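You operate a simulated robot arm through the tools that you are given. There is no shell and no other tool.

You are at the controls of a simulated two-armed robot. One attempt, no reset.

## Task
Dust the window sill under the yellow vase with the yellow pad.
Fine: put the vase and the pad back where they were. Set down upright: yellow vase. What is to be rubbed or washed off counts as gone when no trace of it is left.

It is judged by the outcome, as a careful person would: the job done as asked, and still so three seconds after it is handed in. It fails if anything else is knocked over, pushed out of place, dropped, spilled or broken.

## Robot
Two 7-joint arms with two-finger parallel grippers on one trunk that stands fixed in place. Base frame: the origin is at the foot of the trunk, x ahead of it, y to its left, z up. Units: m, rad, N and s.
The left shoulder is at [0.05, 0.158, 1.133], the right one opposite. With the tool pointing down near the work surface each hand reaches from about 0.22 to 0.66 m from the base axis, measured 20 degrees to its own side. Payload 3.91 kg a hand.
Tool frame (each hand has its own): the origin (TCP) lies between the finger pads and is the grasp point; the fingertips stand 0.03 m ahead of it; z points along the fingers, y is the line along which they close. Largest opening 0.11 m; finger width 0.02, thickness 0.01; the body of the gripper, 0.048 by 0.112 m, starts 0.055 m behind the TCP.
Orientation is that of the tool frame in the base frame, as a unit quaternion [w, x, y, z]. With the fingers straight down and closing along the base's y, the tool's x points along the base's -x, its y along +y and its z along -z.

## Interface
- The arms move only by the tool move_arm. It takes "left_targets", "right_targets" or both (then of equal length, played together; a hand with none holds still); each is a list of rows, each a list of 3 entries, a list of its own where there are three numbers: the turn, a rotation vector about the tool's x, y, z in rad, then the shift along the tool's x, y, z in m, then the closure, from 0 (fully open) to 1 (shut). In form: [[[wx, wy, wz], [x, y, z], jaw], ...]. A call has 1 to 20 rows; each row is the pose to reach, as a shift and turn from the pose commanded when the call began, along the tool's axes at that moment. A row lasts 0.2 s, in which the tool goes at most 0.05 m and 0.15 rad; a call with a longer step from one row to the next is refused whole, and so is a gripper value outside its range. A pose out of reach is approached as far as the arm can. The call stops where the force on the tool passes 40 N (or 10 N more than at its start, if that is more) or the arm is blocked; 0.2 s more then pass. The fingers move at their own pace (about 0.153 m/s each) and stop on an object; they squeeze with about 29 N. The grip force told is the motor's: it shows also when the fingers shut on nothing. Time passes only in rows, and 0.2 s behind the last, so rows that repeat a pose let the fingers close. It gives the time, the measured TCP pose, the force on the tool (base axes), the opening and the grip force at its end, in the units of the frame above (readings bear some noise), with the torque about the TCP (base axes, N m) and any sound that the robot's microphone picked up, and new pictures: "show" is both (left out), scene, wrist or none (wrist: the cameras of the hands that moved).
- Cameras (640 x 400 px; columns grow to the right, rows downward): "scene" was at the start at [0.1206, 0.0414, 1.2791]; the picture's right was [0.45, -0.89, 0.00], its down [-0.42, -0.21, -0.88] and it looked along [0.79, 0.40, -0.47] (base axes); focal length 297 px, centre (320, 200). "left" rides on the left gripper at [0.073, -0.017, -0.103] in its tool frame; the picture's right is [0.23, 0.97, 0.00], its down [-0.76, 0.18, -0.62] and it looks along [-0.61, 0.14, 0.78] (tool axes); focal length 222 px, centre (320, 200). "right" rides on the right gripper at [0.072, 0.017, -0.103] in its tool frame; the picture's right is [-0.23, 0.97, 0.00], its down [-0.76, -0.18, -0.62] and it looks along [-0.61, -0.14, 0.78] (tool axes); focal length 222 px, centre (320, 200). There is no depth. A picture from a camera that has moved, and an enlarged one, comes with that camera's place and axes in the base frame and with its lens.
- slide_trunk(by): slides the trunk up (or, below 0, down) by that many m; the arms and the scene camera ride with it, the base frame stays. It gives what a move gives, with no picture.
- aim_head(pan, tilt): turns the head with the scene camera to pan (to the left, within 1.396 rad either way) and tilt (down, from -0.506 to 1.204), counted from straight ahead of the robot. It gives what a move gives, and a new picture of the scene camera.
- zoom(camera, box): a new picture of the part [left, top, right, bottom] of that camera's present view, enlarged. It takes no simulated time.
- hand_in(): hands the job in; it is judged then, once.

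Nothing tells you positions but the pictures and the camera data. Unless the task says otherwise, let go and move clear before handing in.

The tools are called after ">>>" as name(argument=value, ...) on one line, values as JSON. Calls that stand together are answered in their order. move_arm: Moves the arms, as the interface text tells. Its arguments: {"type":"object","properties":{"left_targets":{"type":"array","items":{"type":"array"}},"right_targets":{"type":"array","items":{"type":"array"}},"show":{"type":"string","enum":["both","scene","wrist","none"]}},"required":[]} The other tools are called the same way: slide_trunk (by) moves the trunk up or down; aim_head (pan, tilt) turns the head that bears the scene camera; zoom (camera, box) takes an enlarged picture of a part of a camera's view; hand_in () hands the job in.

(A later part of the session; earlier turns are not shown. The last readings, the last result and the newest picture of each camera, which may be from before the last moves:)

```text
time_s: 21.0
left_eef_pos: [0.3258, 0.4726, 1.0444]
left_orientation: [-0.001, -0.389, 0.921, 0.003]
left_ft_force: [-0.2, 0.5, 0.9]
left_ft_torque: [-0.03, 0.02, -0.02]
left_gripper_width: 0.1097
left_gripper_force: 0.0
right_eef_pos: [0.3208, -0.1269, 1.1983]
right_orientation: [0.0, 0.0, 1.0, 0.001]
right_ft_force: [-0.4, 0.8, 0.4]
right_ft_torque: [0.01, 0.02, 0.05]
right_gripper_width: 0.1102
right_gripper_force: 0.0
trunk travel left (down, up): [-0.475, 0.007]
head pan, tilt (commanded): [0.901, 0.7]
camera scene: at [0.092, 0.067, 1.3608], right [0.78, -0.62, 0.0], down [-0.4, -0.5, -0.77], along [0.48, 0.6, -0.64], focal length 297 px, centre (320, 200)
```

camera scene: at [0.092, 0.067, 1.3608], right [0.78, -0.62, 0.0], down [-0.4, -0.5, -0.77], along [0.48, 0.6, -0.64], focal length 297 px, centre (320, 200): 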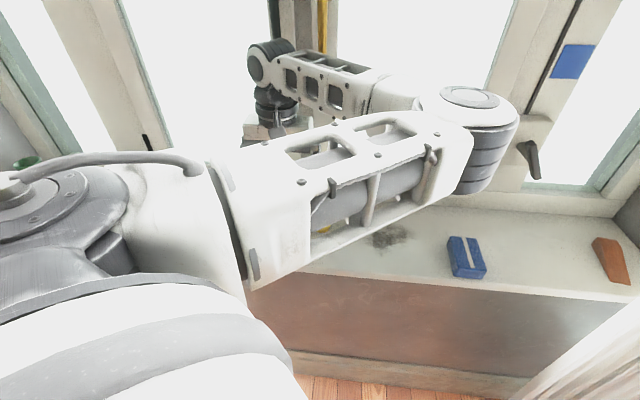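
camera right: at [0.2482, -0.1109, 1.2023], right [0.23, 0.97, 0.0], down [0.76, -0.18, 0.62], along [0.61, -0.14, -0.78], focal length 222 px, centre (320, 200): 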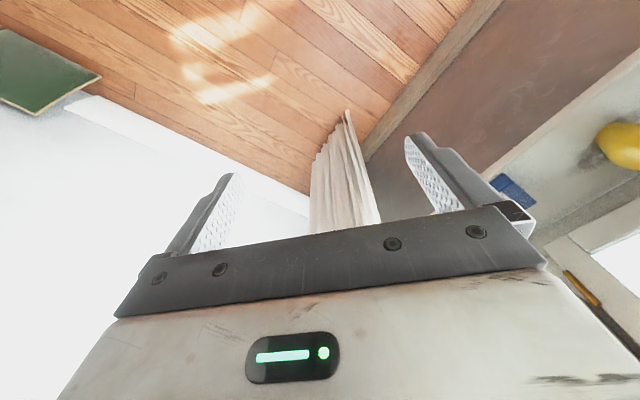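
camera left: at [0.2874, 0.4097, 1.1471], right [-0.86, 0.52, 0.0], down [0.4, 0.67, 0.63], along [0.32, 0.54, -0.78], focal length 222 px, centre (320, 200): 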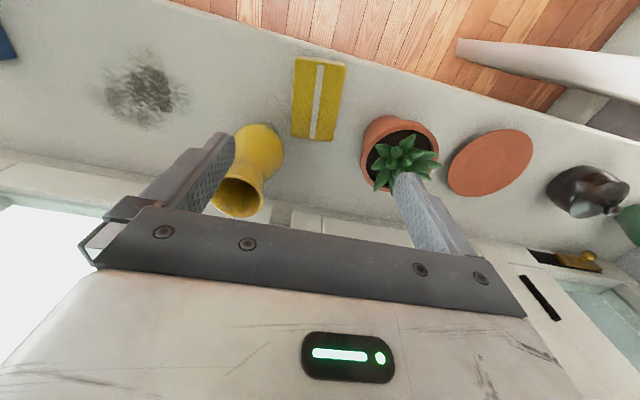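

The pot rim is at about (0.269, 0.573) and z 0.89, which leaves roughly 2 cm of clearance if I keep the jaws partly closed. I'll align over the pad and descend to just above it.

>>> move_arm(left_targets=[[[0, 0, -0.05], [-0.0026, -0.0016, 0.04], 0.3], [[0, 0, -0.1], [-0.0052, -0.0032, 0.08], 0.3], [[0, 0, -0.1], [-0.0052, -0.0032, 0.115], 0.3], [[0, 0, -0.1], [-0.0052, -0.0032, 0.14], 0.3], [[0, 0, -0.1], [-0.0052, -0.0032, 0.14], 0.3]], show="wrist")

>>> aim_head(pan=0.5, tilt=0.6)

```text
time_s: 22.2
left_eef_pos: [0.333, 0.4755, 0.9045]
left_orientation: [0.0, -0.435, 0.9, 0.003]
left_ft_force: [-0.5, -0.1, -0.8]
left_ft_torque: [0.02, 0.02, 0.01]
left_gripper_width: 0.0771
left_gripper_force: 0.2
right_eef_pos: [0.3198, -0.1276, 1.2]
right_orientation: [0.0, 0.0, 1.0, -0.001]
right_ft_force: [-0.5, 0.0, -0.1]
right_ft_torque: [0.01, 0.0, -0.01]
right_gripper_width: 0.1099
right_gripper_force: 0.1
trunk travel left (down, up): [-0.475, 0.007]
head pan, tilt (commanded): [0.901, 0.7]
camera left: at [0.3016, 0.4089, 1.0075], right [-0.9, 0.43, 0.0], down [0.34, 0.7, 0.63], along [0.26, 0.57, -0.78], focal length 222 px, centre (320, 200)
```

left: 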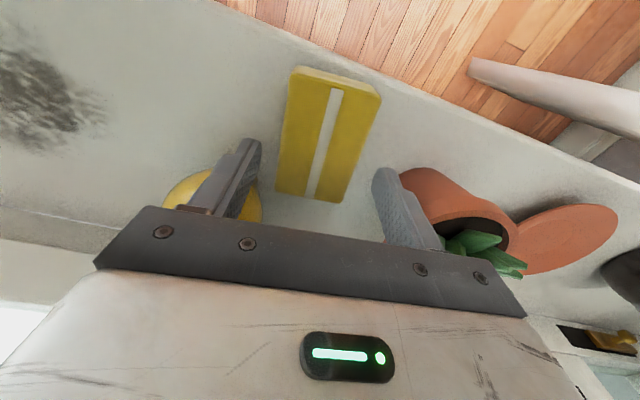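

```text
time_s: 23.1
left_eef_pos: [0.333, 0.4749, 0.9063]
left_orientation: [0.0, -0.435, 0.9, 0.003]
left_ft_force: [0.2, 0.6, -0.5]
left_ft_torque: [-0.01, 0.01, 0.04]
left_gripper_width: 0.0772
left_gripper_force: 0.0
right_eef_pos: [0.3213, -0.1275, 1.199]
right_orientation: [0.0, 0.0, 1.0, 0.0]
right_ft_force: [0.4, -0.6, -0.1]
right_ft_torque: [0.02, 0.01, 0.0]
right_gripper_width: 0.1099
right_gripper_force: 0.0
trunk travel left (down, up): [-0.475, 0.007]
head pan, tilt (commanded): [0.499, 0.6]
camera scene: at [0.1168, 0.0428, 1.3694], right [0.48, -0.88, 0.0], down [-0.5, -0.27, -0.82], along [0.72, 0.4, -0.57], focal length 297 px, centre (320, 200)
```

scene: 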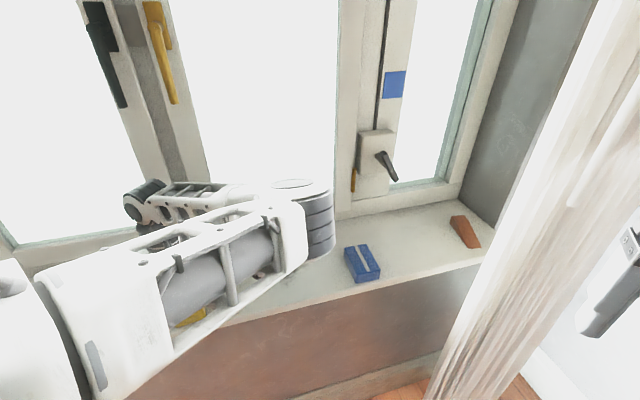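

>>> zoom(camera="left", box=[240, 55, 410, 215])

```text
2.50 times, centred on (325, 135) of left
camera zoom: at [0.3017, 0.4089, 1.008], right [-0.9, 0.43, 0.0], down [0.34, 0.7, 0.63], along [0.27, 0.57, -0.78], focal length 555 px, centre (308, 362)
```

zoom: 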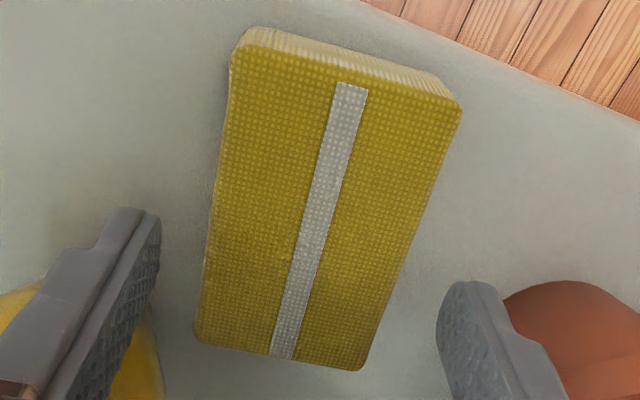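

The pad is aligned to within half a degree and a few millimetres. I'll descend around it and close.

>>> move_arm(left_targets=[[[0, 0, 0], [0.004, 0, 0.012], 0.3], [[0, 0, 0], [0.004, 0, 0.024], 0.3], [[0, 0, 0], [0.004, 0, 0.0325], 0.3], [[0, 0, 0], [0.004, 0, 0.0325], 0.3]], show="wrist")

```text
time_s: 24.1
left_eef_pos: [0.3321, 0.4741, 0.8721]
left_orientation: [0.0, -0.434, 0.901, 0.003]
left_ft_force: [0.0, 0.2, -0.4]
left_ft_torque: [0.02, 0.0, 0.0]
left_gripper_width: 0.077
left_gripper_force: 0.0
right_eef_pos: [0.3199, -0.1264, 1.1989]
right_orientation: [0.0, 0.001, 1.0, -0.001]
right_ft_force: [0.8, 0.1, -0.1]
right_ft_torque: [-0.02, -0.02, 0.0]
right_gripper_width: 0.11
right_gripper_force: 0.1
trunk travel left (down, up): [-0.475, 0.007]
head pan, tilt (commanded): [0.499, 0.6]
camera left: at [0.3007, 0.4058, 0.9746], right [-0.9, 0.43, 0.0], down [0.34, 0.7, 0.63], along [0.26, 0.57, -0.78], focal length 222 px, centre (320, 200)
```

left: 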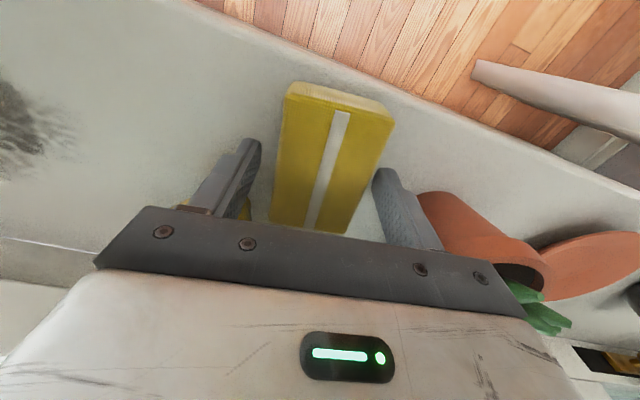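

>>> move_arm(left_targets=[[[0, 0, 0], [0, 0, 0], 0.45], [[0, 0, 0], [0, 0, 0], 0.55], [[0, 0, 0], [0, 0, 0], 1.0], [[0, 0, 0], [0, 0, 0], 1.0]], show="wrist")

```text
time_s: 25.1
left_eef_pos: [0.3326, 0.4727, 0.8724]
left_orientation: [0.0, -0.435, 0.901, 0.002]
left_ft_force: [0.5, -0.1, -0.4]
left_ft_torque: [0.01, 0.01, -0.01]
left_gripper_width: 0.0608
left_gripper_force: 28.9
right_eef_pos: [0.3207, -0.1288, 1.1985]
right_orientation: [0.001, 0.0, 1.0, 0.001]
right_ft_force: [0.0, 0.1, 0.1]
right_ft_torque: [-0.03, -0.01, 0.01]
right_gripper_width: 0.1098
right_gripper_force: 0.1
trunk travel left (down, up): [-0.475, 0.007]
head pan, tilt (commanded): [0.499, 0.6]
camera left: at [0.3007, 0.4058, 0.9748], right [-0.9, 0.43, 0.0], down [0.34, 0.7, 0.63], along [0.27, 0.57, -0.78], focal length 222 px, centre (320, 200)
```

left: 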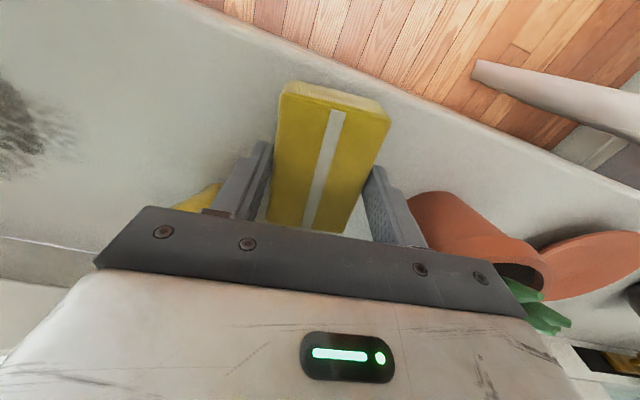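

The pad is gripped at 0.061 m wide. I'll lift it first and check that it comes up level.

>>> move_arm(left_targets=[[[0, 0, 0], [0, 0, -0.015], 1.0], [[0, 0, 0], [0, 0, -0.05], 1.0], [[0, 0, 0], [0, 0, -0.09], 1.0], [[0, 0, 0], [0, 0, -0.13], 1.0], [[0, 0, 0], [0, 0, -0.165], 1.0], [[0, 0, 0], [0, 0, -0.165], 1.0]], show="wrist")

```text
time_s: 26.5
left_eef_pos: [0.3309, 0.4687, 1.0404]
left_orientation: [0.0, -0.435, 0.9, 0.003]
left_ft_force: [0.1, 0.8, -0.7]
left_ft_torque: [-0.02, -0.01, -0.02]
left_gripper_width: 0.0608
left_gripper_force: 28.7
right_eef_pos: [0.3214, -0.1271, 1.2]
right_orientation: [0.0, 0.0, 1.0, 0.0]
right_ft_force: [-0.6, 0.4, 0.1]
right_ft_torque: [-0.01, -0.01, 0.0]
right_gripper_width: 0.1099
right_gripper_force: 0.0
trunk travel left (down, up): [-0.475, 0.007]
head pan, tilt (commanded): [0.499, 0.6]
camera left: at [0.2991, 0.4034, 1.1441], right [-0.9, 0.43, 0.0], down [0.34, 0.7, 0.63], along [0.26, 0.57, -0.78], focal length 222 px, centre (320, 200)
```

left: 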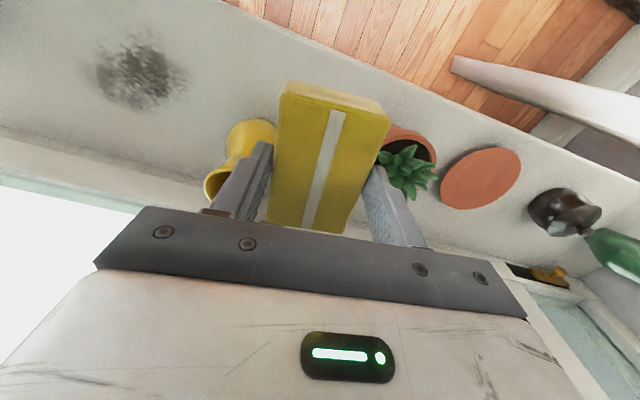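

The pad is held level. I'll carry it high over to the dust while turning the hand square to the base axes.

>>> move_arm(left_targets=[[[0, 0, 0.1], [-0.002, -0.025, 0], 1.0], [[0, 0, 0.21], [-0.005, -0.055, 0], 1.0], [[0, 0, 0.32], [-0.008, -0.085, 0], 1.0], [[0, 0, 0.43], [-0.011, -0.115, 0], 1.0], [[0, 0, 0.54], [-0.013, -0.145, 0], 1.0], [[0, 0, 0.65], [-0.016, -0.175, 0], 1.0], [[0, 0, 0.76], [-0.019, -0.205, 0], 1.0], [[0, 0, 0.85], [-0.0207, -0.2249, 0], 1.0], [[0, 0, 0.9], [-0.0207, -0.2249, 0], 1.0], [[0, 0, 0.9], [-0.0207, -0.2249, 0], 1.0]], show="both")

```text
time_s: 28.7
left_eef_pos: [0.5179, 0.3462, 1.0337]
left_orientation: [-0.001, 0.001, 1.0, 0.003]
left_ft_force: [-0.1, 0.2, -0.7]
left_ft_torque: [-0.03, 0.01, -0.01]
left_gripper_width: 0.0609
left_gripper_force: 28.9
right_eef_pos: [0.3212, -0.1269, 1.1997]
right_orientation: [0.0, -0.001, 1.0, 0.0]
right_ft_force: [-0.1, -0.4, -0.8]
right_ft_torque: [0.02, 0.0, -0.01]
right_gripper_width: 0.1101
right_gripper_force: 0.0
trunk travel left (down, up): [-0.475, 0.007]
head pan, tilt (commanded): [0.499, 0.6]
camera scene: at [0.1169, 0.0428, 1.3694], right [0.48, -0.88, 0.0], down [-0.5, -0.27, -0.83], along [0.72, 0.4, -0.56], focal length 297 px, centre (320, 200)
camera left: at [0.4462, 0.3306, 1.1366], right [-0.22, 0.97, 0.01], down [0.76, 0.17, 0.62], along [0.61, 0.14, -0.78], focal length 222 px, centre (320, 200)
```

scene: 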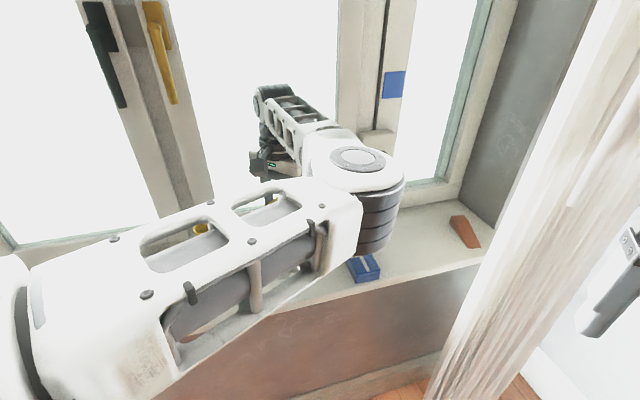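
left: 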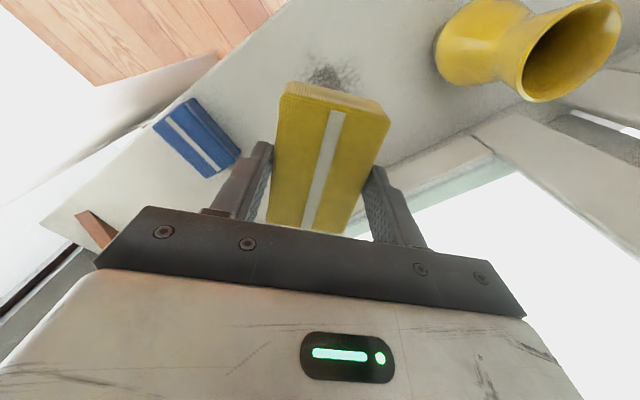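

The hand is square over the dust and the pad is ready. I'll lower to just above the sill at the near side of the patch.

>>> move_arm(left_targets=[[[0, -0.004, 0], [0.01, 0, 0.04], 1.0], [[0, -0.004, 0], [0.02, 0, 0.08], 1.0], [[0, -0.004, 0], [0.028, 0, 0.12], 1.0], [[0, -0.004, 0], [0.028, 0, 0.145], 1.0], [[0, -0.004, 0], [0.028, 0, 0.154], 1.0], [[0, -0.004, 0], [0.028, 0, 0.154], 1.0]], show="both")

```text
time_s: 30.1
left_eef_pos: [0.4899, 0.3478, 0.8807]
left_orientation: [0.002, 0.0, 1.0, 0.001]
left_ft_force: [0.2, -0.7, 0.1]
left_ft_torque: [0.03, -0.04, 0.01]
left_gripper_width: 0.0613
left_gripper_force: 28.9
right_eef_pos: [0.3211, -0.1271, 1.199]
right_orientation: [0.001, 0.0, 1.0, -0.001]
right_ft_force: [-0.3, 0.1, 0.3]
right_ft_torque: [0.01, 0.0, 0.01]
right_gripper_width: 0.1099
right_gripper_force: 0.1
trunk travel left (down, up): [-0.475, 0.007]
head pan, tilt (commanded): [0.499, 0.6]
camera scene: at [0.1168, 0.0428, 1.3694], right [0.48, -0.88, 0.0], down [-0.5, -0.27, -0.83], along [0.72, 0.4, -0.56], focal length 297 px, centre (320, 200)
camera left: at [0.4172, 0.3316, 0.9843], right [-0.23, 0.97, 0.0], down [0.76, 0.17, 0.63], along [0.61, 0.14, -0.78], focal length 222 px, centre (320, 200)
```

scene: 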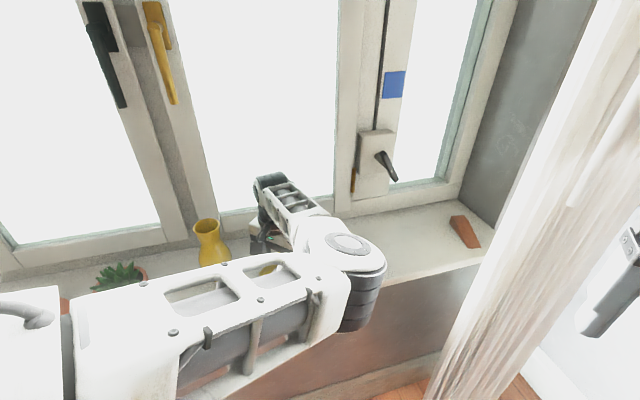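
left: 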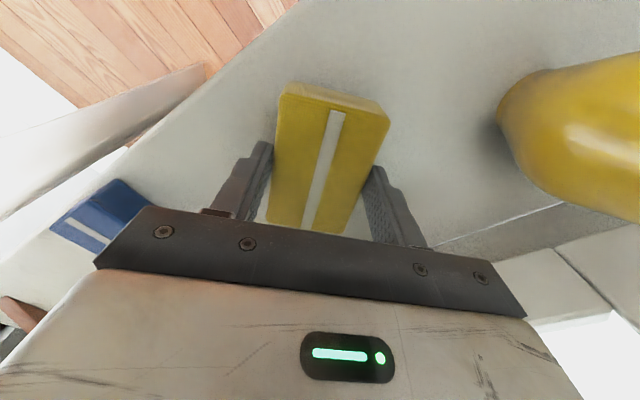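

>>> move_arm(left_targets=[[[0, 0, 0], [0, 0, 0.004], 1.0], [[0, 0, 0], [0, 0, 0.007], 1.0], [[0, 0, 0], [0, 0, 0.007], 1.0]], show="none")

```text
time_s: 30.9
left_eef_pos: [0.4904, 0.3478, 0.8746]
left_orientation: [0.001, 0.001, 1.0, 0.002]
left_ft_force: [-0.8, 0.0, 0.3]
left_ft_torque: [0.03, -0.04, -0.01]
left_gripper_width: 0.0608
left_gripper_force: 29.2
right_eef_pos: [0.3223, -0.1266, 1.1993]
right_orientation: [0.0, 0.001, 1.0, 0.0]
right_ft_force: [-0.2, 0.1, -0.2]
right_ft_torque: [-0.01, 0.0, 0.02]
right_gripper_width: 0.1098
right_gripper_force: 0.1
trunk travel left (down, up): [-0.475, 0.007]
head pan, tilt (commanded): [0.499, 0.6]
```

>>> move_arm(left_targets=[[[0, 0, 0], [0, 0, 0.0015], 1.0], [[0, 0, 0], [0, 0, 0.0015], 1.0]], show="none")

```text
time_s: 31.5
left_eef_pos: [0.4893, 0.3484, 0.8733]
left_orientation: [0.001, 0.0, 1.0, 0.001]
left_ft_force: [-0.3, 0.0, -0.1]
left_ft_torque: [0.0, 0.0, 0.0]
left_gripper_width: 0.0609
left_gripper_force: 29.4
right_eef_pos: [0.3222, -0.1273, 1.2008]
right_orientation: [0.0, 0.0, 1.0, 0.0]
right_ft_force: [0.4, -0.6, -0.2]
right_ft_torque: [0.02, -0.01, 0.03]
right_gripper_width: 0.1098
right_gripper_force: 0.1
trunk travel left (down, up): [-0.475, 0.007]
head pan, tilt (commanded): [0.499, 0.6]
```

>>> move_arm(left_targets=[[[0, 0, 0], [0, 0, 0.001], 1.0], [[0, 0, 0], [0, 0, 0.0015], 1.0], [[0, 0, 0], [0, 0, 0.0015], 1.0]], show="none")

```text
time_s: 32.3
left_eef_pos: [0.4906, 0.3493, 0.871]
left_orientation: [0.0, 0.001, 1.0, 0.002]
left_ft_force: [0.3, -0.5, 1.7]
left_ft_torque: [-0.04, 0.01, -0.03]
left_gripper_width: 0.0607
left_gripper_force: 29.2
right_eef_pos: [0.3197, -0.1283, 1.1995]
right_orientation: [0.0, 0.0, 1.0, 0.0]
right_ft_force: [-0.2, 0.1, -0.4]
right_ft_torque: [0.02, -0.03, -0.01]
right_gripper_width: 0.1103
right_gripper_force: 0.1
trunk travel left (down, up): [-0.475, 0.007]
head pan, tilt (commanded): [0.499, 0.6]
```

>>> move_arm(left_targets=[[[0, 0, 0], [0, 0, 0.001], 1.0], [[0, 0, 0], [0, 0, 0.001], 1.0]], show="none")

```text
time_s: 32.9
left_eef_pos: [0.4904, 0.3486, 0.8716]
left_orientation: [0.002, 0.0, 1.0, 0.004]
left_ft_force: [-1.8, 2.5, 10.4]
left_ft_torque: [-0.23, 0.22, -0.09]
left_gripper_width: 0.0606
left_gripper_force: 29.2
right_eef_pos: [0.3209, -0.1281, 1.1999]
right_orientation: [0.0, 0.0, 1.0, 0.001]
right_ft_force: [0.9, -0.6, -0.8]
right_ft_torque: [0.0, -0.01, -0.04]
right_gripper_width: 0.11
right_gripper_force: 0.1
trunk travel left (down, up): [-0.475, 0.007]
head pan, tilt (commanded): [0.499, 0.6]
```

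The pad is pressed to the sill with about 10 N. I'll make a first stroke forward across the dust and watch the force.

>>> move_arm(left_targets=[[[0, 0, 0], [-0.02, 0, 0], 1.0], [[0, 0, 0], [-0.04, 0, 0], 1.0], [[0, 0, 0], [-0.06, 0, 0], 1.0], [[0, 0, 0], [-0.08, 0, 0], 1.0], [[0, 0, 0], [-0.08, 0, 0], 1.0]], show="wrist")

```text
time_s: 34.1
left_eef_pos: [0.5695, 0.3499, 0.8729]
left_orientation: [0.001, 0.0, 1.0, 0.003]
left_ft_force: [-6.3, -1.6, 17.1]
left_ft_torque: [-0.3, 0.29, -0.07]
left_gripper_width: 0.061
left_gripper_force: 28.9
right_eef_pos: [0.3188, -0.1291, 1.2006]
right_orientation: [0.001, 0.0, 1.0, 0.001]
right_ft_force: [0.4, 0.1, -0.1]
right_ft_torque: [0.0, 0.01, 0.03]
right_gripper_width: 0.1102
right_gripper_force: 0.0
trunk travel left (down, up): [-0.475, 0.007]
head pan, tilt (commanded): [0.499, 0.6]
camera left: at [0.4961, 0.3327, 0.9743], right [-0.23, 0.97, 0.0], down [0.76, 0.17, 0.63], along [0.61, 0.15, -0.78], focal length 222 px, centre (320, 200)
```

left: 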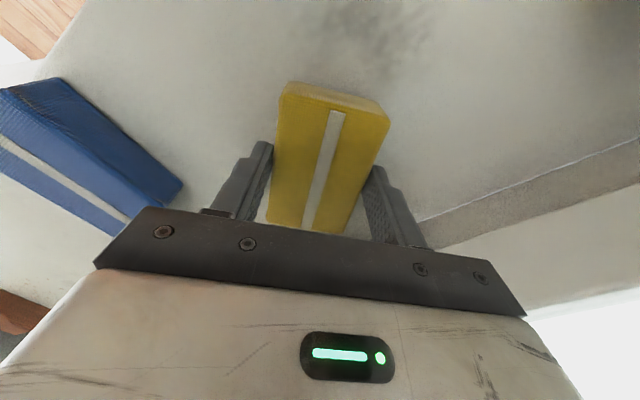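

>>> zoom(camera="left", box=[260, 0, 500, 110])

```text
2.67 times, centred on (380, 55) of left
camera zoom: at [0.4961, 0.3327, 0.9743], right [-0.23, 0.97, 0.0], down [0.76, 0.17, 0.63], along [0.61, 0.15, -0.78], focal length 592 px, centre (160, 587)
```

zoom: 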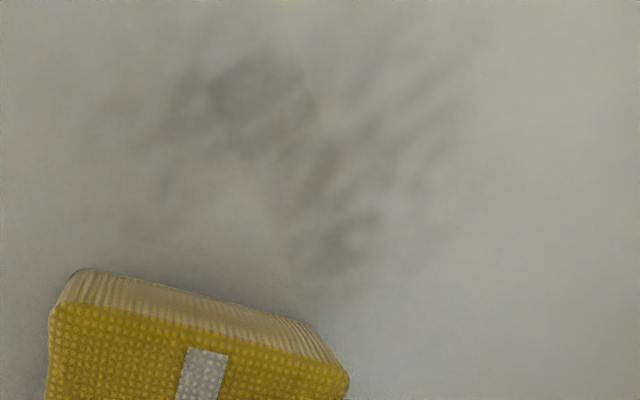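

The stroke removed most of the dust, and a faint residue remains. I'll keep scrubbing in overlapping lanes.

>>> move_arm(left_targets=[[[0, 0, 0], [0.022, 0, 0], 1.0], [[0, 0, 0], [0.044, 0, 0], 1.0], [[0, 0, 0], [0.066, 0, 0], 1.0], [[0, 0, 0], [0.088, 0, 0], 1.0], [[0, 0, 0], [0.088, 0.018, 0], 1.0], [[0, 0, 0], [0.066, 0.018, 0], 1.0], [[0, 0, 0], [0.044, 0.018, 0], 1.0], [[0, 0, 0], [0.022, 0.018, 0], 1.0], [[0, 0, 0], [0, 0.018, 0], 1.0], [[0, 0, 0], [0, 0.03, 0], 1.0], [[0, 0, 0], [0.022, 0.03, 0], 1.0], [[0, 0, 0], [0.044, 0.03, 0], 1.0], [[0, 0, 0], [0.066, 0.03, 0], 1.0], [[0, 0, 0], [0.085, 0.03, 0], 1.0], [[0, 0, 0], [0.085, 0.03, 0], 1.0]], show="wrist")

```text
time_s: 37.3
left_eef_pos: [0.4879, 0.3796, 0.8709]
left_orientation: [0.002, 0.001, 1.0, 0.002]
left_ft_force: [5.5, 0.4, 13.9]
left_ft_torque: [-0.22, -0.45, 0.07]
left_gripper_width: 0.0608
left_gripper_force: 28.9
right_eef_pos: [0.3209, -0.1277, 1.199]
right_orientation: [0.0, -0.001, 1.0, 0.001]
right_ft_force: [0.3, -0.5, -0.2]
right_ft_torque: [0.01, 0.02, 0.03]
right_gripper_width: 0.11
right_gripper_force: 0.1
trunk travel left (down, up): [-0.475, 0.007]
head pan, tilt (commanded): [0.499, 0.6]
camera left: at [0.4142, 0.3634, 0.9737], right [-0.23, 0.97, 0.01], down [0.76, 0.17, 0.63], along [0.61, 0.15, -0.78], focal length 222 px, centre (320, 200)
```

left: 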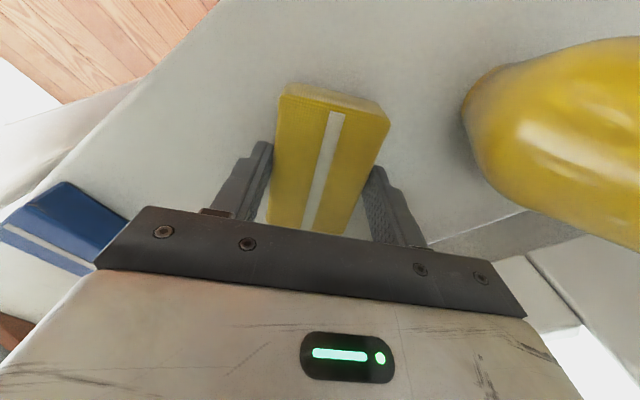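

>>> move_arm(left_targets=[[[0, 0, 0], [-0.022, 0, 0], 1.0], [[0, 0, 0], [-0.044, 0, 0], 1.0], [[0, 0, 0], [-0.066, 0, 0], 1.0], [[0, 0, 0], [-0.09, 0, 0], 1.0], [[0, 0, 0], [-0.09, -0.025, 0], 1.0], [[0, 0, 0], [-0.066, -0.025, 0], 1.0], [[0, 0, 0], [-0.044, -0.025, 0], 1.0], [[0, 0, 0], [-0.022, -0.025, 0], 1.0], [[0, 0, 0], [0, -0.025, 0], 1.0], [[0, 0, 0], [0, -0.046, 0], 1.0], [[0, 0, 0], [-0.022, -0.046, 0], 1.0], [[0, 0, 0], [-0.044, -0.046, 0], 1.0], [[0, 0, 0], [-0.066, -0.046, 0], 1.0], [[0, 0, 0], [-0.09, -0.046, 0], 1.0], [[0, 0, 0], [-0.09, -0.062, 0], 1.0], [[0, 0, 0], [-0.066, -0.062, 0], 1.0], [[0, 0, 0], [-0.044, -0.062, 0], 1.0], [[0, 0, 0], [-0.022, -0.062, 0], 1.0], [[0, 0, 0], [0, -0.062, 0], 1.0], [[0, 0, 0], [0, -0.062, 0], 1.0]], show="both")

```text
time_s: 41.5
left_eef_pos: [0.4854, 0.3181, 0.8712]
left_orientation: [0.002, 0.0, 1.0, 0.003]
left_ft_force: [2.4, 1.3, 6.7]
left_ft_torque: [-0.16, 0.2, 0.02]
left_gripper_width: 0.0608
left_gripper_force: 28.7
right_eef_pos: [0.3204, -0.1281, 1.1994]
right_orientation: [0.0, 0.0, 1.0, 0.001]
right_ft_force: [0.1, -0.5, 0.6]
right_ft_torque: [0.0, 0.0, 0.02]
right_gripper_width: 0.1099
right_gripper_force: 0.1
trunk travel left (down, up): [-0.475, 0.007]
head pan, tilt (commanded): [0.499, 0.6]
camera scene: at [0.1165, 0.0425, 1.3695], right [0.48, -0.88, 0.0], down [-0.5, -0.27, -0.83], along [0.72, 0.4, -0.56], focal length 297 px, centre (320, 200)
camera left: at [0.4124, 0.3004, 0.9737], right [-0.23, 0.97, 0.0], down [0.76, 0.17, 0.63], along [0.61, 0.14, -0.78], focal length 222 px, centre (320, 200)
```

scene: 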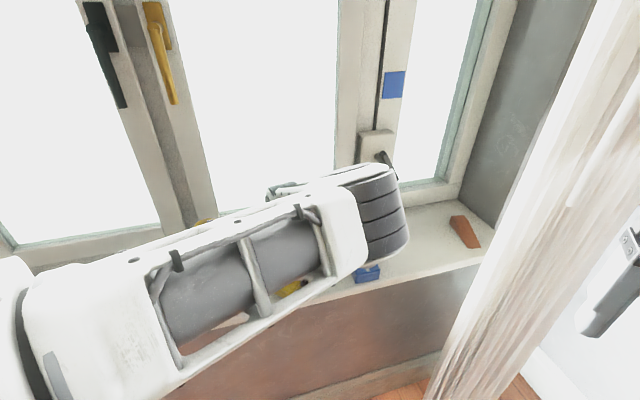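
left: 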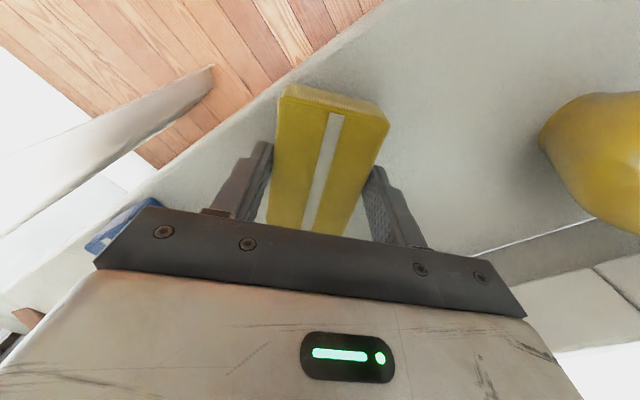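

>>> zoom(camera="left", box=[340, 0, 600, 250])

```text
1.60 times, centred on (470, 125) of left
camera zoom: at [0.4124, 0.3004, 0.9737], right [-0.23, 0.97, 0.0], down [0.76, 0.17, 0.63], along [0.61, 0.14, -0.78], focal length 355 px, centre (80, 320)
```

zoom: 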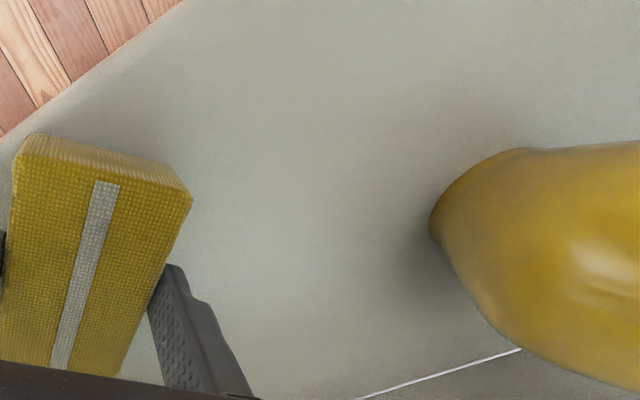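

The visible part looks clean. I'll make one more full pass for thoroughness, then lift and inspect.

>>> move_arm(left_targets=[[[0, 0, 0], [-0.03, 0, 0.0005], 1.0], [[0, 0, 0], [-0.06, 0, 0.0005], 1.0], [[0, 0, 0], [-0.092, 0, 0.0005], 1.0], [[0, 0, 0], [-0.092, 0.02, 0], 1.0], [[0, 0, 0], [-0.06, 0.02, 0], 1.0], [[0, 0, 0], [-0.03, 0.02, 0], 1.0], [[0, 0, 0], [0, 0.02, 0], 1.0], [[0, 0, 0], [0, 0.04, 0], 1.0], [[0, 0, 0], [-0.03, 0.04, 0], 1.0], [[0, 0, 0], [-0.06, 0.04, 0], 1.0], [[0, 0, 0], [-0.092, 0.04, 0], 1.0], [[0, 0, 0], [-0.092, 0.06, 0], 1.0], [[0, 0, 0], [-0.06, 0.06, 0], 1.0], [[0, 0, 0], [-0.03, 0.06, 0], 1.0], [[0, 0, 0], [0, 0.06, 0], 1.0], [[0, 0, 0], [-0.01, 0.05, 0], 1.0], [[0, 0, 0], [-0.02, 0.04, -0.03], 1.0], [[0, 0, 0], [-0.02, 0.04, -0.07], 1.0], [[0, 0, 0], [-0.02, 0.04, -0.115], 1.0], [[0, 0, 0], [-0.02, 0.04, -0.16], 1.0]], show="both")

```text
time_s: 45.7
left_eef_pos: [0.5085, 0.3595, 1.0327]
left_orientation: [0.001, 0.001, 1.0, 0.001]
left_ft_force: [0.2, 1.0, -0.6]
left_ft_torque: [0.03, 0.0, -0.01]
left_gripper_width: 0.0609
left_gripper_force: 28.6
right_eef_pos: [0.3223, -0.1273, 1.1992]
right_orientation: [0.0, 0.0, 1.0, 0.0]
right_ft_force: [0.5, -0.2, -0.7]
right_ft_torque: [-0.01, -0.03, -0.03]
right_gripper_width: 0.1098
right_gripper_force: 0.1
trunk travel left (down, up): [-0.475, 0.007]
head pan, tilt (commanded): [0.499, 0.6]
camera scene: at [0.1165, 0.0426, 1.3694], right [0.48, -0.88, 0.0], down [-0.5, -0.27, -0.83], along [0.72, 0.4, -0.56], focal length 297 px, centre (320, 200)
camera left: at [0.4365, 0.342, 1.1356], right [-0.23, 0.97, 0.0], down [0.76, 0.17, 0.63], along [0.61, 0.14, -0.78], focal length 222 px, centre (320, 200)
```

scene: 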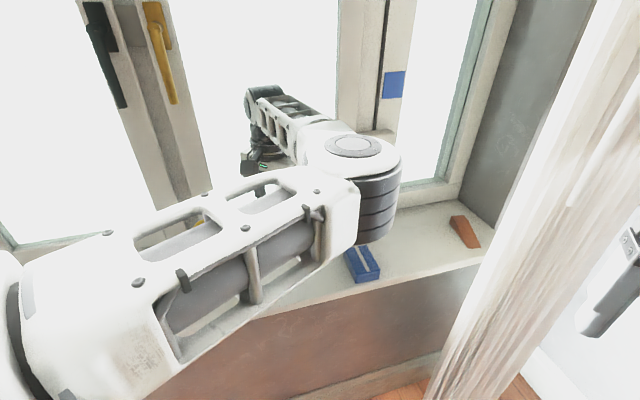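
left: 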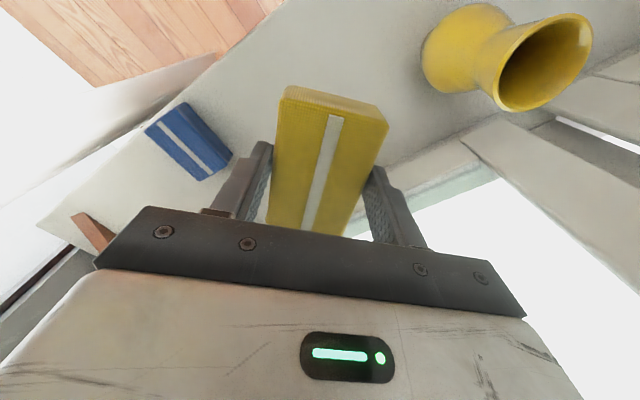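

I'll carry the pad back over its original place, which also gives a clear view of the wiped area.

>>> move_arm(left_targets=[[[0, 0, -0.1], [0.02, 0.0125, 0], 1.0], [[0, 0, -0.2], [0.04, 0.025, 0], 1.0], [[0, 0, -0.3], [0.065, 0.04, 0], 1.0], [[0, 0, -0.4], [0.09, 0.055, 0], 1.0], [[0, 0, -0.5], [0.115, 0.072, 0], 1.0], [[0, 0, -0.6], [0.14, 0.088, 0], 1.0], [[0, 0, -0.7], [0.16, 0.1, 0], 1.0], [[0, 0, -0.8], [0.1775, 0.1135, 0], 1.0], [[0, 0, -0.9], [0.1775, 0.1135, 0], 1.0], [[0, 0, -0.9], [0.1775, 0.1135, 0], 1.0]], show="both")

```text
time_s: 47.9
left_eef_pos: [0.3267, 0.4706, 1.0291]
left_orientation: [0.002, -0.435, 0.9, 0.001]
left_ft_force: [0.2, -0.1, -1.0]
left_ft_torque: [-0.03, 0.02, 0.01]
left_gripper_width: 0.061
left_gripper_force: 29.4
right_eef_pos: [0.3211, -0.1288, 1.1995]
right_orientation: [0.0, 0.0, 1.0, 0.0]
right_ft_force: [-0.3, -0.5, 0.1]
right_ft_torque: [-0.01, -0.01, 0.0]
right_gripper_width: 0.1101
right_gripper_force: 0.1
trunk travel left (down, up): [-0.475, 0.007]
head pan, tilt (commanded): [0.499, 0.6]
camera scene: at [0.1168, 0.0429, 1.3694], right [0.48, -0.88, 0.0], down [-0.5, -0.27, -0.83], along [0.72, 0.4, -0.56], focal length 297 px, centre (320, 200)
camera left: at [0.2963, 0.4029, 1.1319], right [-0.9, 0.43, 0.0], down [0.33, 0.7, 0.63], along [0.27, 0.57, -0.78], focal length 222 px, centre (320, 200)
```

scene: 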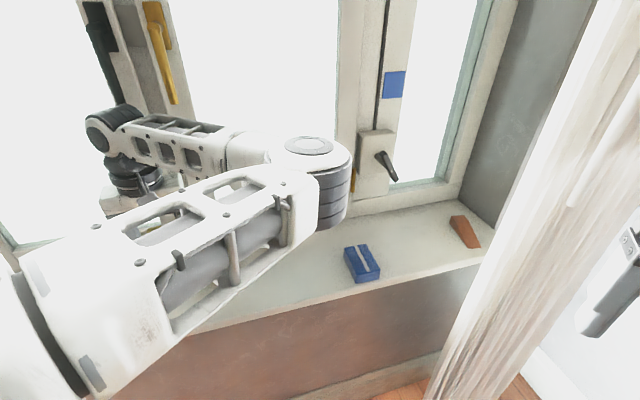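
left: 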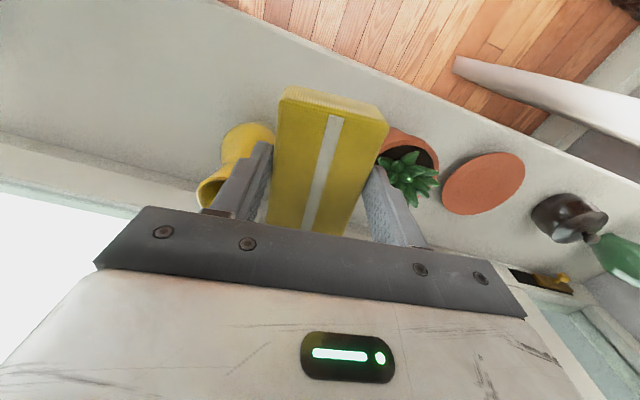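

>>> zoom(camera="left", box=[40, 10, 240, 135])

>>> zoom(camera="left", box=[0, 0, 280, 175])

>>> zoom(camera="scene", box=[200, 190, 420, 330])

```text
3.20 times, centred on (140, 72) of left
camera zoom: at [0.2963, 0.4029, 1.1319], right [-0.9, 0.43, 0.0], down [0.33, 0.7, 0.63], along [0.27, 0.57, -0.78], focal length 711 px, centre (896, 608)
```

zoom: 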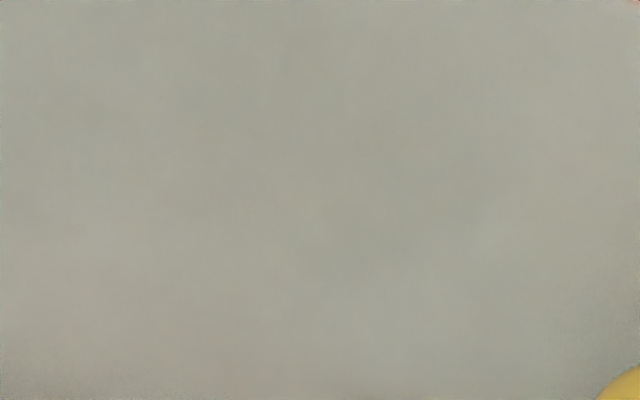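

```text
2.29 times, centred on (140, 88) of left
camera zoom: at [0.2963, 0.4029, 1.1319], right [-0.9, 0.43, 0.0], down [0.33, 0.7, 0.63], along [0.27, 0.57, -0.78], focal length 508 px, centre (731, 457)
```

zoom: 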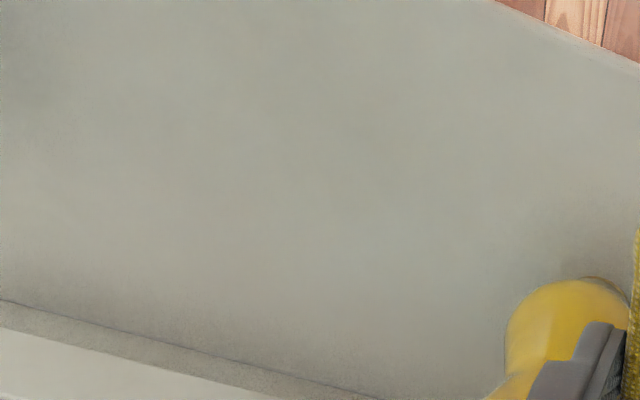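

```text
2.86 times, centred on (310, 260) of scene
camera zoom: at [0.1168, 0.0429, 1.3694], right [0.48, -0.88, 0.0], down [-0.5, -0.27, -0.83], along [0.72, 0.4, -0.56], focal length 849 px, centre (349, 29)
```

zoom: 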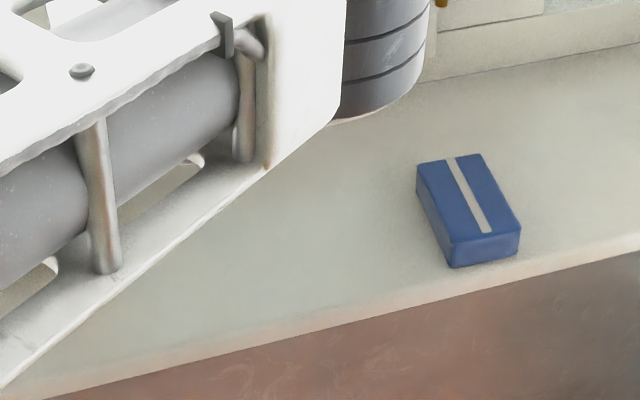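

>>> zoom(camera="left", box=[110, 50, 200, 110])

>>> zoom(camera="left", box=[60, 20, 150, 80])

```text
6.67 times, centred on (155, 80) of left
camera zoom: at [0.2963, 0.4029, 1.1319], right [-0.9, 0.43, 0.0], down [0.33, 0.7, 0.63], along [0.27, 0.57, -0.78], focal length 1481 px, centre (1420, 1000)
```

zoom: 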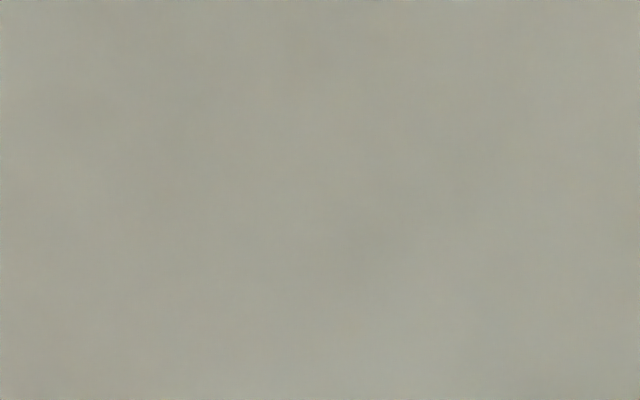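

```text
6.67 times, centred on (105, 50) of left
camera zoom: at [0.2963, 0.4029, 1.1319], right [-0.9, 0.43, 0.0], down [0.33, 0.7, 0.63], along [0.27, 0.57, -0.78], focal length 1481 px, centre (1753, 1200)
```

zoom: 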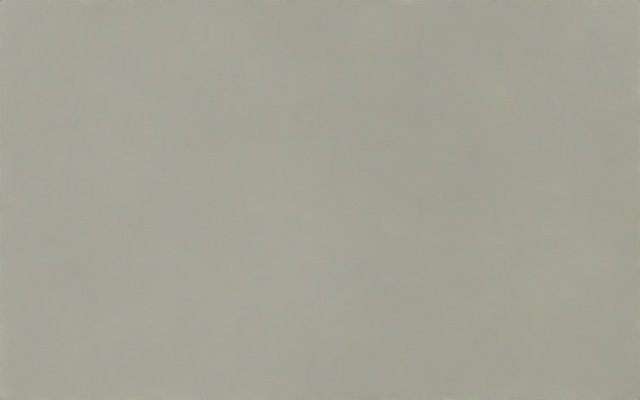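

The wiped area looks uniformly clean at high zoom. Next I'll lower the pad back to where it was.

>>> move_arm(left_targets=[[[-0.0045, 0.0023, 0], [-0.0047, -0.0008, 0.03], 1.0], [[-0.0045, 0.0023, 0], [-0.0047, -0.0008, 0.07], 1.0], [[-0.0045, 0.0023, 0], [-0.0047, -0.0008, 0.11], 1.0], [[-0.0045, 0.0023, 0], [-0.0047, -0.0008, 0.135], 1.0], [[-0.0045, 0.0023, 0], [-0.0047, -0.0008, 0.145], 1.0], [[-0.0045, 0.0023, 0], [-0.0047, -0.0008, 0.145], 1.0]], show="wrist")

```text
time_s: 49.3
left_eef_pos: [0.3315, 0.4717, 0.8855]
left_orientation: [0.0, -0.434, 0.901, 0.003]
left_ft_force: [-0.1, -0.2, -1.2]
left_ft_torque: [-0.01, 0.01, 0.0]
left_gripper_width: 0.061
left_gripper_force: 29.0
right_eef_pos: [0.3219, -0.1264, 1.1995]
right_orientation: [0.0, -0.001, 1.0, 0.0]
right_ft_force: [-0.6, 0.0, -0.7]
right_ft_torque: [0.05, -0.02, -0.02]
right_gripper_width: 0.1099
right_gripper_force: 0.1
trunk travel left (down, up): [-0.475, 0.007]
head pan, tilt (commanded): [0.499, 0.6]
camera left: at [0.3005, 0.4043, 0.9884], right [-0.9, 0.43, 0.01], down [0.34, 0.7, 0.63], along [0.26, 0.57, -0.78], focal length 222 px, centre (320, 200)
```

left: 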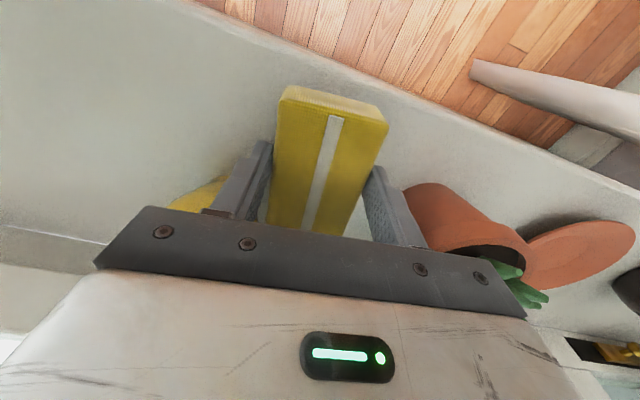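

>>> move_arm(left_targets=[[[0, 0, 0], [0, 0.001, 0.004], 1.0], [[0, 0, 0], [0, 0.0022, 0.008], 1.0], [[0, 0, 0], [0, 0.0022, 0.0115], 1.0], [[0, 0, 0], [0, 0.0022, 0.0115], 1.0]], show="none")

```text
time_s: 50.3
left_eef_pos: [0.3302, 0.4751, 0.8748]
left_orientation: [0.0, -0.435, 0.901, 0.004]
left_ft_force: [0.1, -0.2, -0.4]
left_ft_torque: [0.0, 0.01, 0.05]
left_gripper_width: 0.061
left_gripper_force: 28.8
right_eef_pos: [0.3202, -0.1268, 1.1994]
right_orientation: [0.0, 0.0, 1.0, -0.001]
right_ft_force: [0.4, -0.4, -0.1]
right_ft_torque: [0.05, 0.0, -0.01]
right_gripper_width: 0.1101
right_gripper_force: 0.1
trunk travel left (down, up): [-0.475, 0.007]
head pan, tilt (commanded): [0.499, 0.6]
```

>>> move_arm(left_targets=[[[0, 0, 0], [0, 0, 0.0015], 1.0], [[0, 0, 0], [0, 0, 0.0025], 1.0], [[0, 0, 0], [0, 0, 0.0025], 1.0]], show="none")

```text
time_s: 51.1
left_eef_pos: [0.331, 0.4733, 0.8721]
left_orientation: [0.0, -0.435, 0.901, 0.003]
left_ft_force: [-1.3, -0.5, 0.6]
left_ft_torque: [0.02, 0.01, -0.04]
left_gripper_width: 0.061
left_gripper_force: 28.8
right_eef_pos: [0.3203, -0.1265, 1.1988]
right_orientation: [0.0, 0.0, 1.0, 0.0]
right_ft_force: [-0.1, 0.2, -0.2]
right_ft_torque: [0.0, 0.04, 0.03]
right_gripper_width: 0.1099
right_gripper_force: 0.0
trunk travel left (down, up): [-0.475, 0.007]
head pan, tilt (commanded): [0.499, 0.6]
```

>>> move_arm(left_targets=[[[0, 0, 0], [0, 0, 0.001], 1.0], [[0, 0, 0], [0, 0, 0.001], 1.0]], show="none")

```text
time_s: 51.7
left_eef_pos: [0.3285, 0.4744, 0.8714]
left_orientation: [0.0, -0.434, 0.901, 0.003]
left_ft_force: [-0.4, -1.0, 1.2]
left_ft_torque: [-0.14, -0.08, -0.04]
left_gripper_width: 0.0606
left_gripper_force: 29.0
right_eef_pos: [0.3218, -0.1275, 1.199]
right_orientation: [0.0, 0.0, 1.0, 0.0]
right_ft_force: [0.0, 0.2, 0.5]
right_ft_torque: [-0.01, -0.01, 0.01]
right_gripper_width: 0.1102
right_gripper_force: 0.1
trunk travel left (down, up): [-0.475, 0.007]
head pan, tilt (commanded): [0.499, 0.6]
```

Contact has just begun, so I'll release the pad with a small opening only, because of the nearby pot.

>>> move_arm(left_targets=[[[0, 0, 0], [0, 0, 0.0003], 0.42], [[0, 0, 0], [0, 0, 0.0003], 0.36], [[0, 0, 0], [0, 0, 0.0003], 0.3], [[0, 0, 0], [0, 0, 0.0003], 0.3]], show="wrist")

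```text
time_s: 52.7
left_eef_pos: [0.3308, 0.4747, 0.8701]
left_orientation: [0.0, -0.434, 0.901, 0.003]
left_ft_force: [-0.9, -0.3, 0.1]
left_ft_torque: [0.01, -0.01, -0.01]
left_gripper_width: 0.077
left_gripper_force: 0.1
right_eef_pos: [0.3198, -0.1274, 1.2009]
right_orientation: [0.001, 0.0, 1.0, 0.0]
right_ft_force: [-0.4, 0.0, 0.0]
right_ft_torque: [0.0, -0.01, -0.02]
right_gripper_width: 0.1099
right_gripper_force: 0.1
trunk travel left (down, up): [-0.475, 0.007]
head pan, tilt (commanded): [0.499, 0.6]
camera left: at [0.299, 0.4076, 0.9733], right [-0.9, 0.43, 0.01], down [0.34, 0.7, 0.63], along [0.26, 0.57, -0.78], focal length 222 px, centre (320, 200)
```

left: 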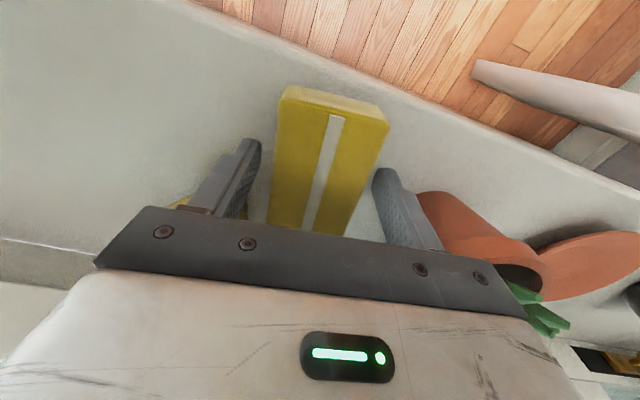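

>>> move_arm(left_targets=[[[0, 0, 0], [0, 0, -0.02], 0.3], [[0, 0, 0], [0, 0, -0.055], 0.3], [[0, 0, 0], [0, 0, -0.095], 0.3], [[0, 0, 0.05], [0.002, 0.001, -0.135], 0.3], [[0, 0, 0.1], [0.0043, 0.003, -0.174], 0.0], [[0, 0, 0.1], [0.0043, 0.003, -0.174], 0.0]], show="wrist")

>>> zoom(camera="left", box=[240, 40, 400, 150])

>>> zoom(camera="left", box=[0, 0, 260, 165])

```text
time_s: 54.1
left_eef_pos: [0.3255, 0.4751, 1.0431]
left_orientation: [0.0, -0.388, 0.921, 0.003]
left_ft_force: [-0.4, -0.5, 0.7]
left_ft_torque: [0.0, 0.0, 0.02]
left_gripper_width: 0.1102
left_gripper_force: 0.0
right_eef_pos: [0.3198, -0.1277, 1.1988]
right_orientation: [0.0, 0.0, 1.0, -0.001]
right_ft_force: [0.8, -0.1, 0.0]
right_ft_torque: [-0.04, 0.02, -0.02]
right_gripper_width: 0.11
right_gripper_force: 0.2
trunk travel left (down, up): [-0.475, 0.007]
head pan, tilt (commanded): [0.499, 0.6]
camera left: at [0.2884, 0.412, 1.1464], right [-0.86, 0.52, 0.01], down [0.41, 0.67, 0.63], along [0.32, 0.54, -0.78], focal length 222 px, centre (320, 200)
```

left: 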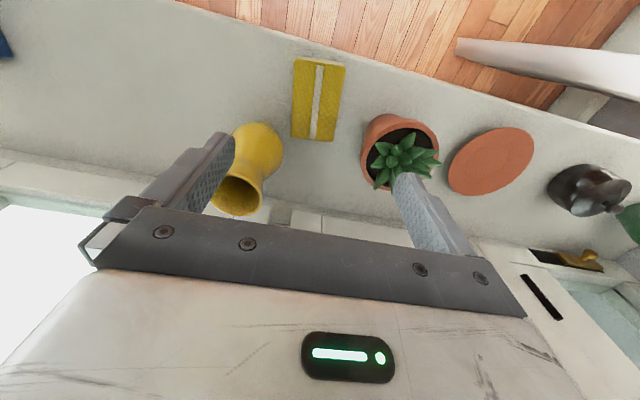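

```text
3.64 times, centred on (320, 95) of left
camera zoom: at [0.2884, 0.412, 1.1464], right [-0.86, 0.52, 0.01], down [0.41, 0.67, 0.63], along [0.32, 0.54, -0.78], focal length 808 px, centre (320, 582)
```

zoom: 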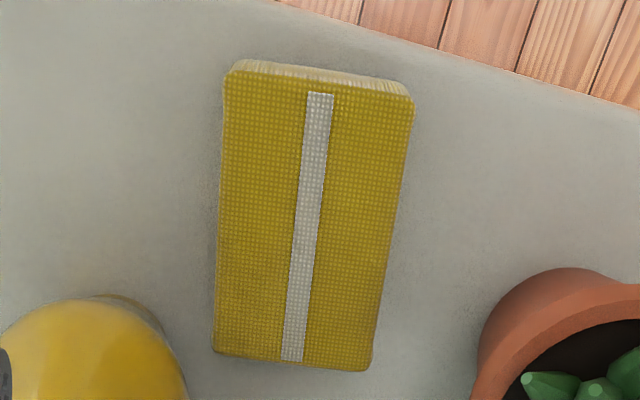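

```text
2.42 times, centred on (130, 82) of left
camera zoom: at [0.2884, 0.412, 1.1464], right [-0.86, 0.52, 0.01], down [0.41, 0.67, 0.63], along [0.32, 0.54, -0.78], focal length 538 px, centre (781, 485)
```

zoom: 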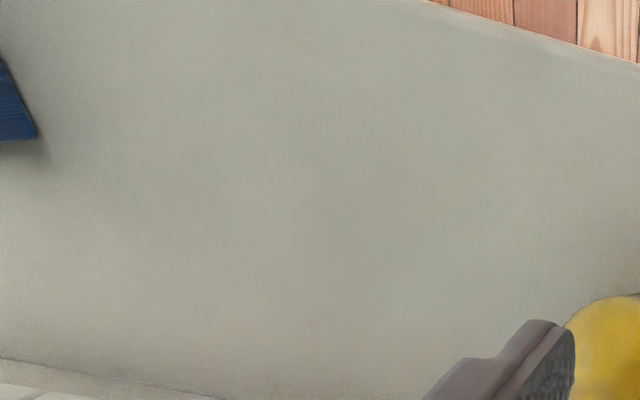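

The pad is back within about 3 mm of its original place, and the sill is clean. Now for the vase: I'll approach it from the room side to keep the wrist away from the window handle.

>>> move_arm(left_targets=[[[0, 0, 0.1], [-0.009, -0.013, 0], 0], [[0, 0, 0.2], [-0.018, -0.026, 0], 0], [[0, 0, 0.3], [-0.027, -0.039, 0], 0], [[0, 0, 0.39], [-0.0363, -0.052, 0], 0], [[0, 0, 0.39], [-0.0363, -0.052, 0], 0]], show="both")

```text
time_s: 55.3
left_eef_pos: [0.3875, 0.4624, 1.0446]
left_orientation: [-0.001, -0.202, 0.979, 0.004]
left_ft_force: [0.1, 0.6, 0.1]
left_ft_torque: [0.01, 0.03, 0.0]
left_gripper_width: 0.1101
left_gripper_force: 0.1
right_eef_pos: [0.3201, -0.1275, 1.1999]
right_orientation: [0.0, 0.0, 1.0, -0.001]
right_ft_force: [0.1, 0.1, 0.4]
right_ft_torque: [-0.01, 0.01, -0.01]
right_gripper_width: 0.1099
right_gripper_force: 0.0
trunk travel left (down, up): [-0.475, 0.007]
head pan, tilt (commanded): [0.499, 0.6]
camera scene: at [0.1167, 0.0427, 1.3694], right [0.48, -0.88, 0.0], down [-0.5, -0.27, -0.83], along [0.72, 0.4, -0.56], focal length 297 px, centre (320, 200)
camera left: at [0.3279, 0.4192, 1.1475], right [-0.59, 0.8, 0.01], down [0.63, 0.46, 0.62], along [0.5, 0.37, -0.78], focal length 222 px, centre (320, 200)
```

scene: 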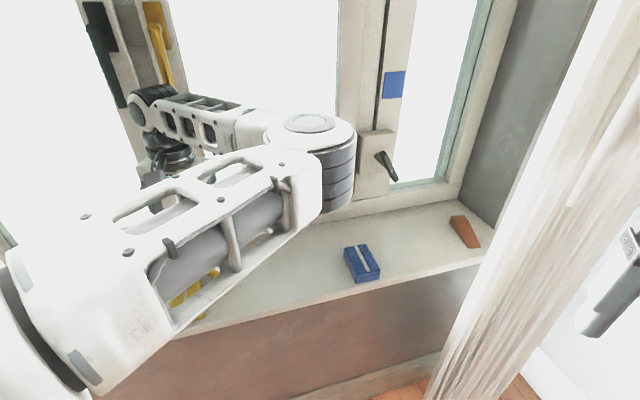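
left: 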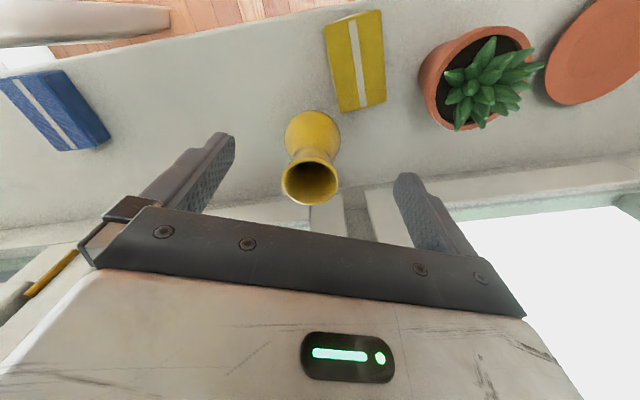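

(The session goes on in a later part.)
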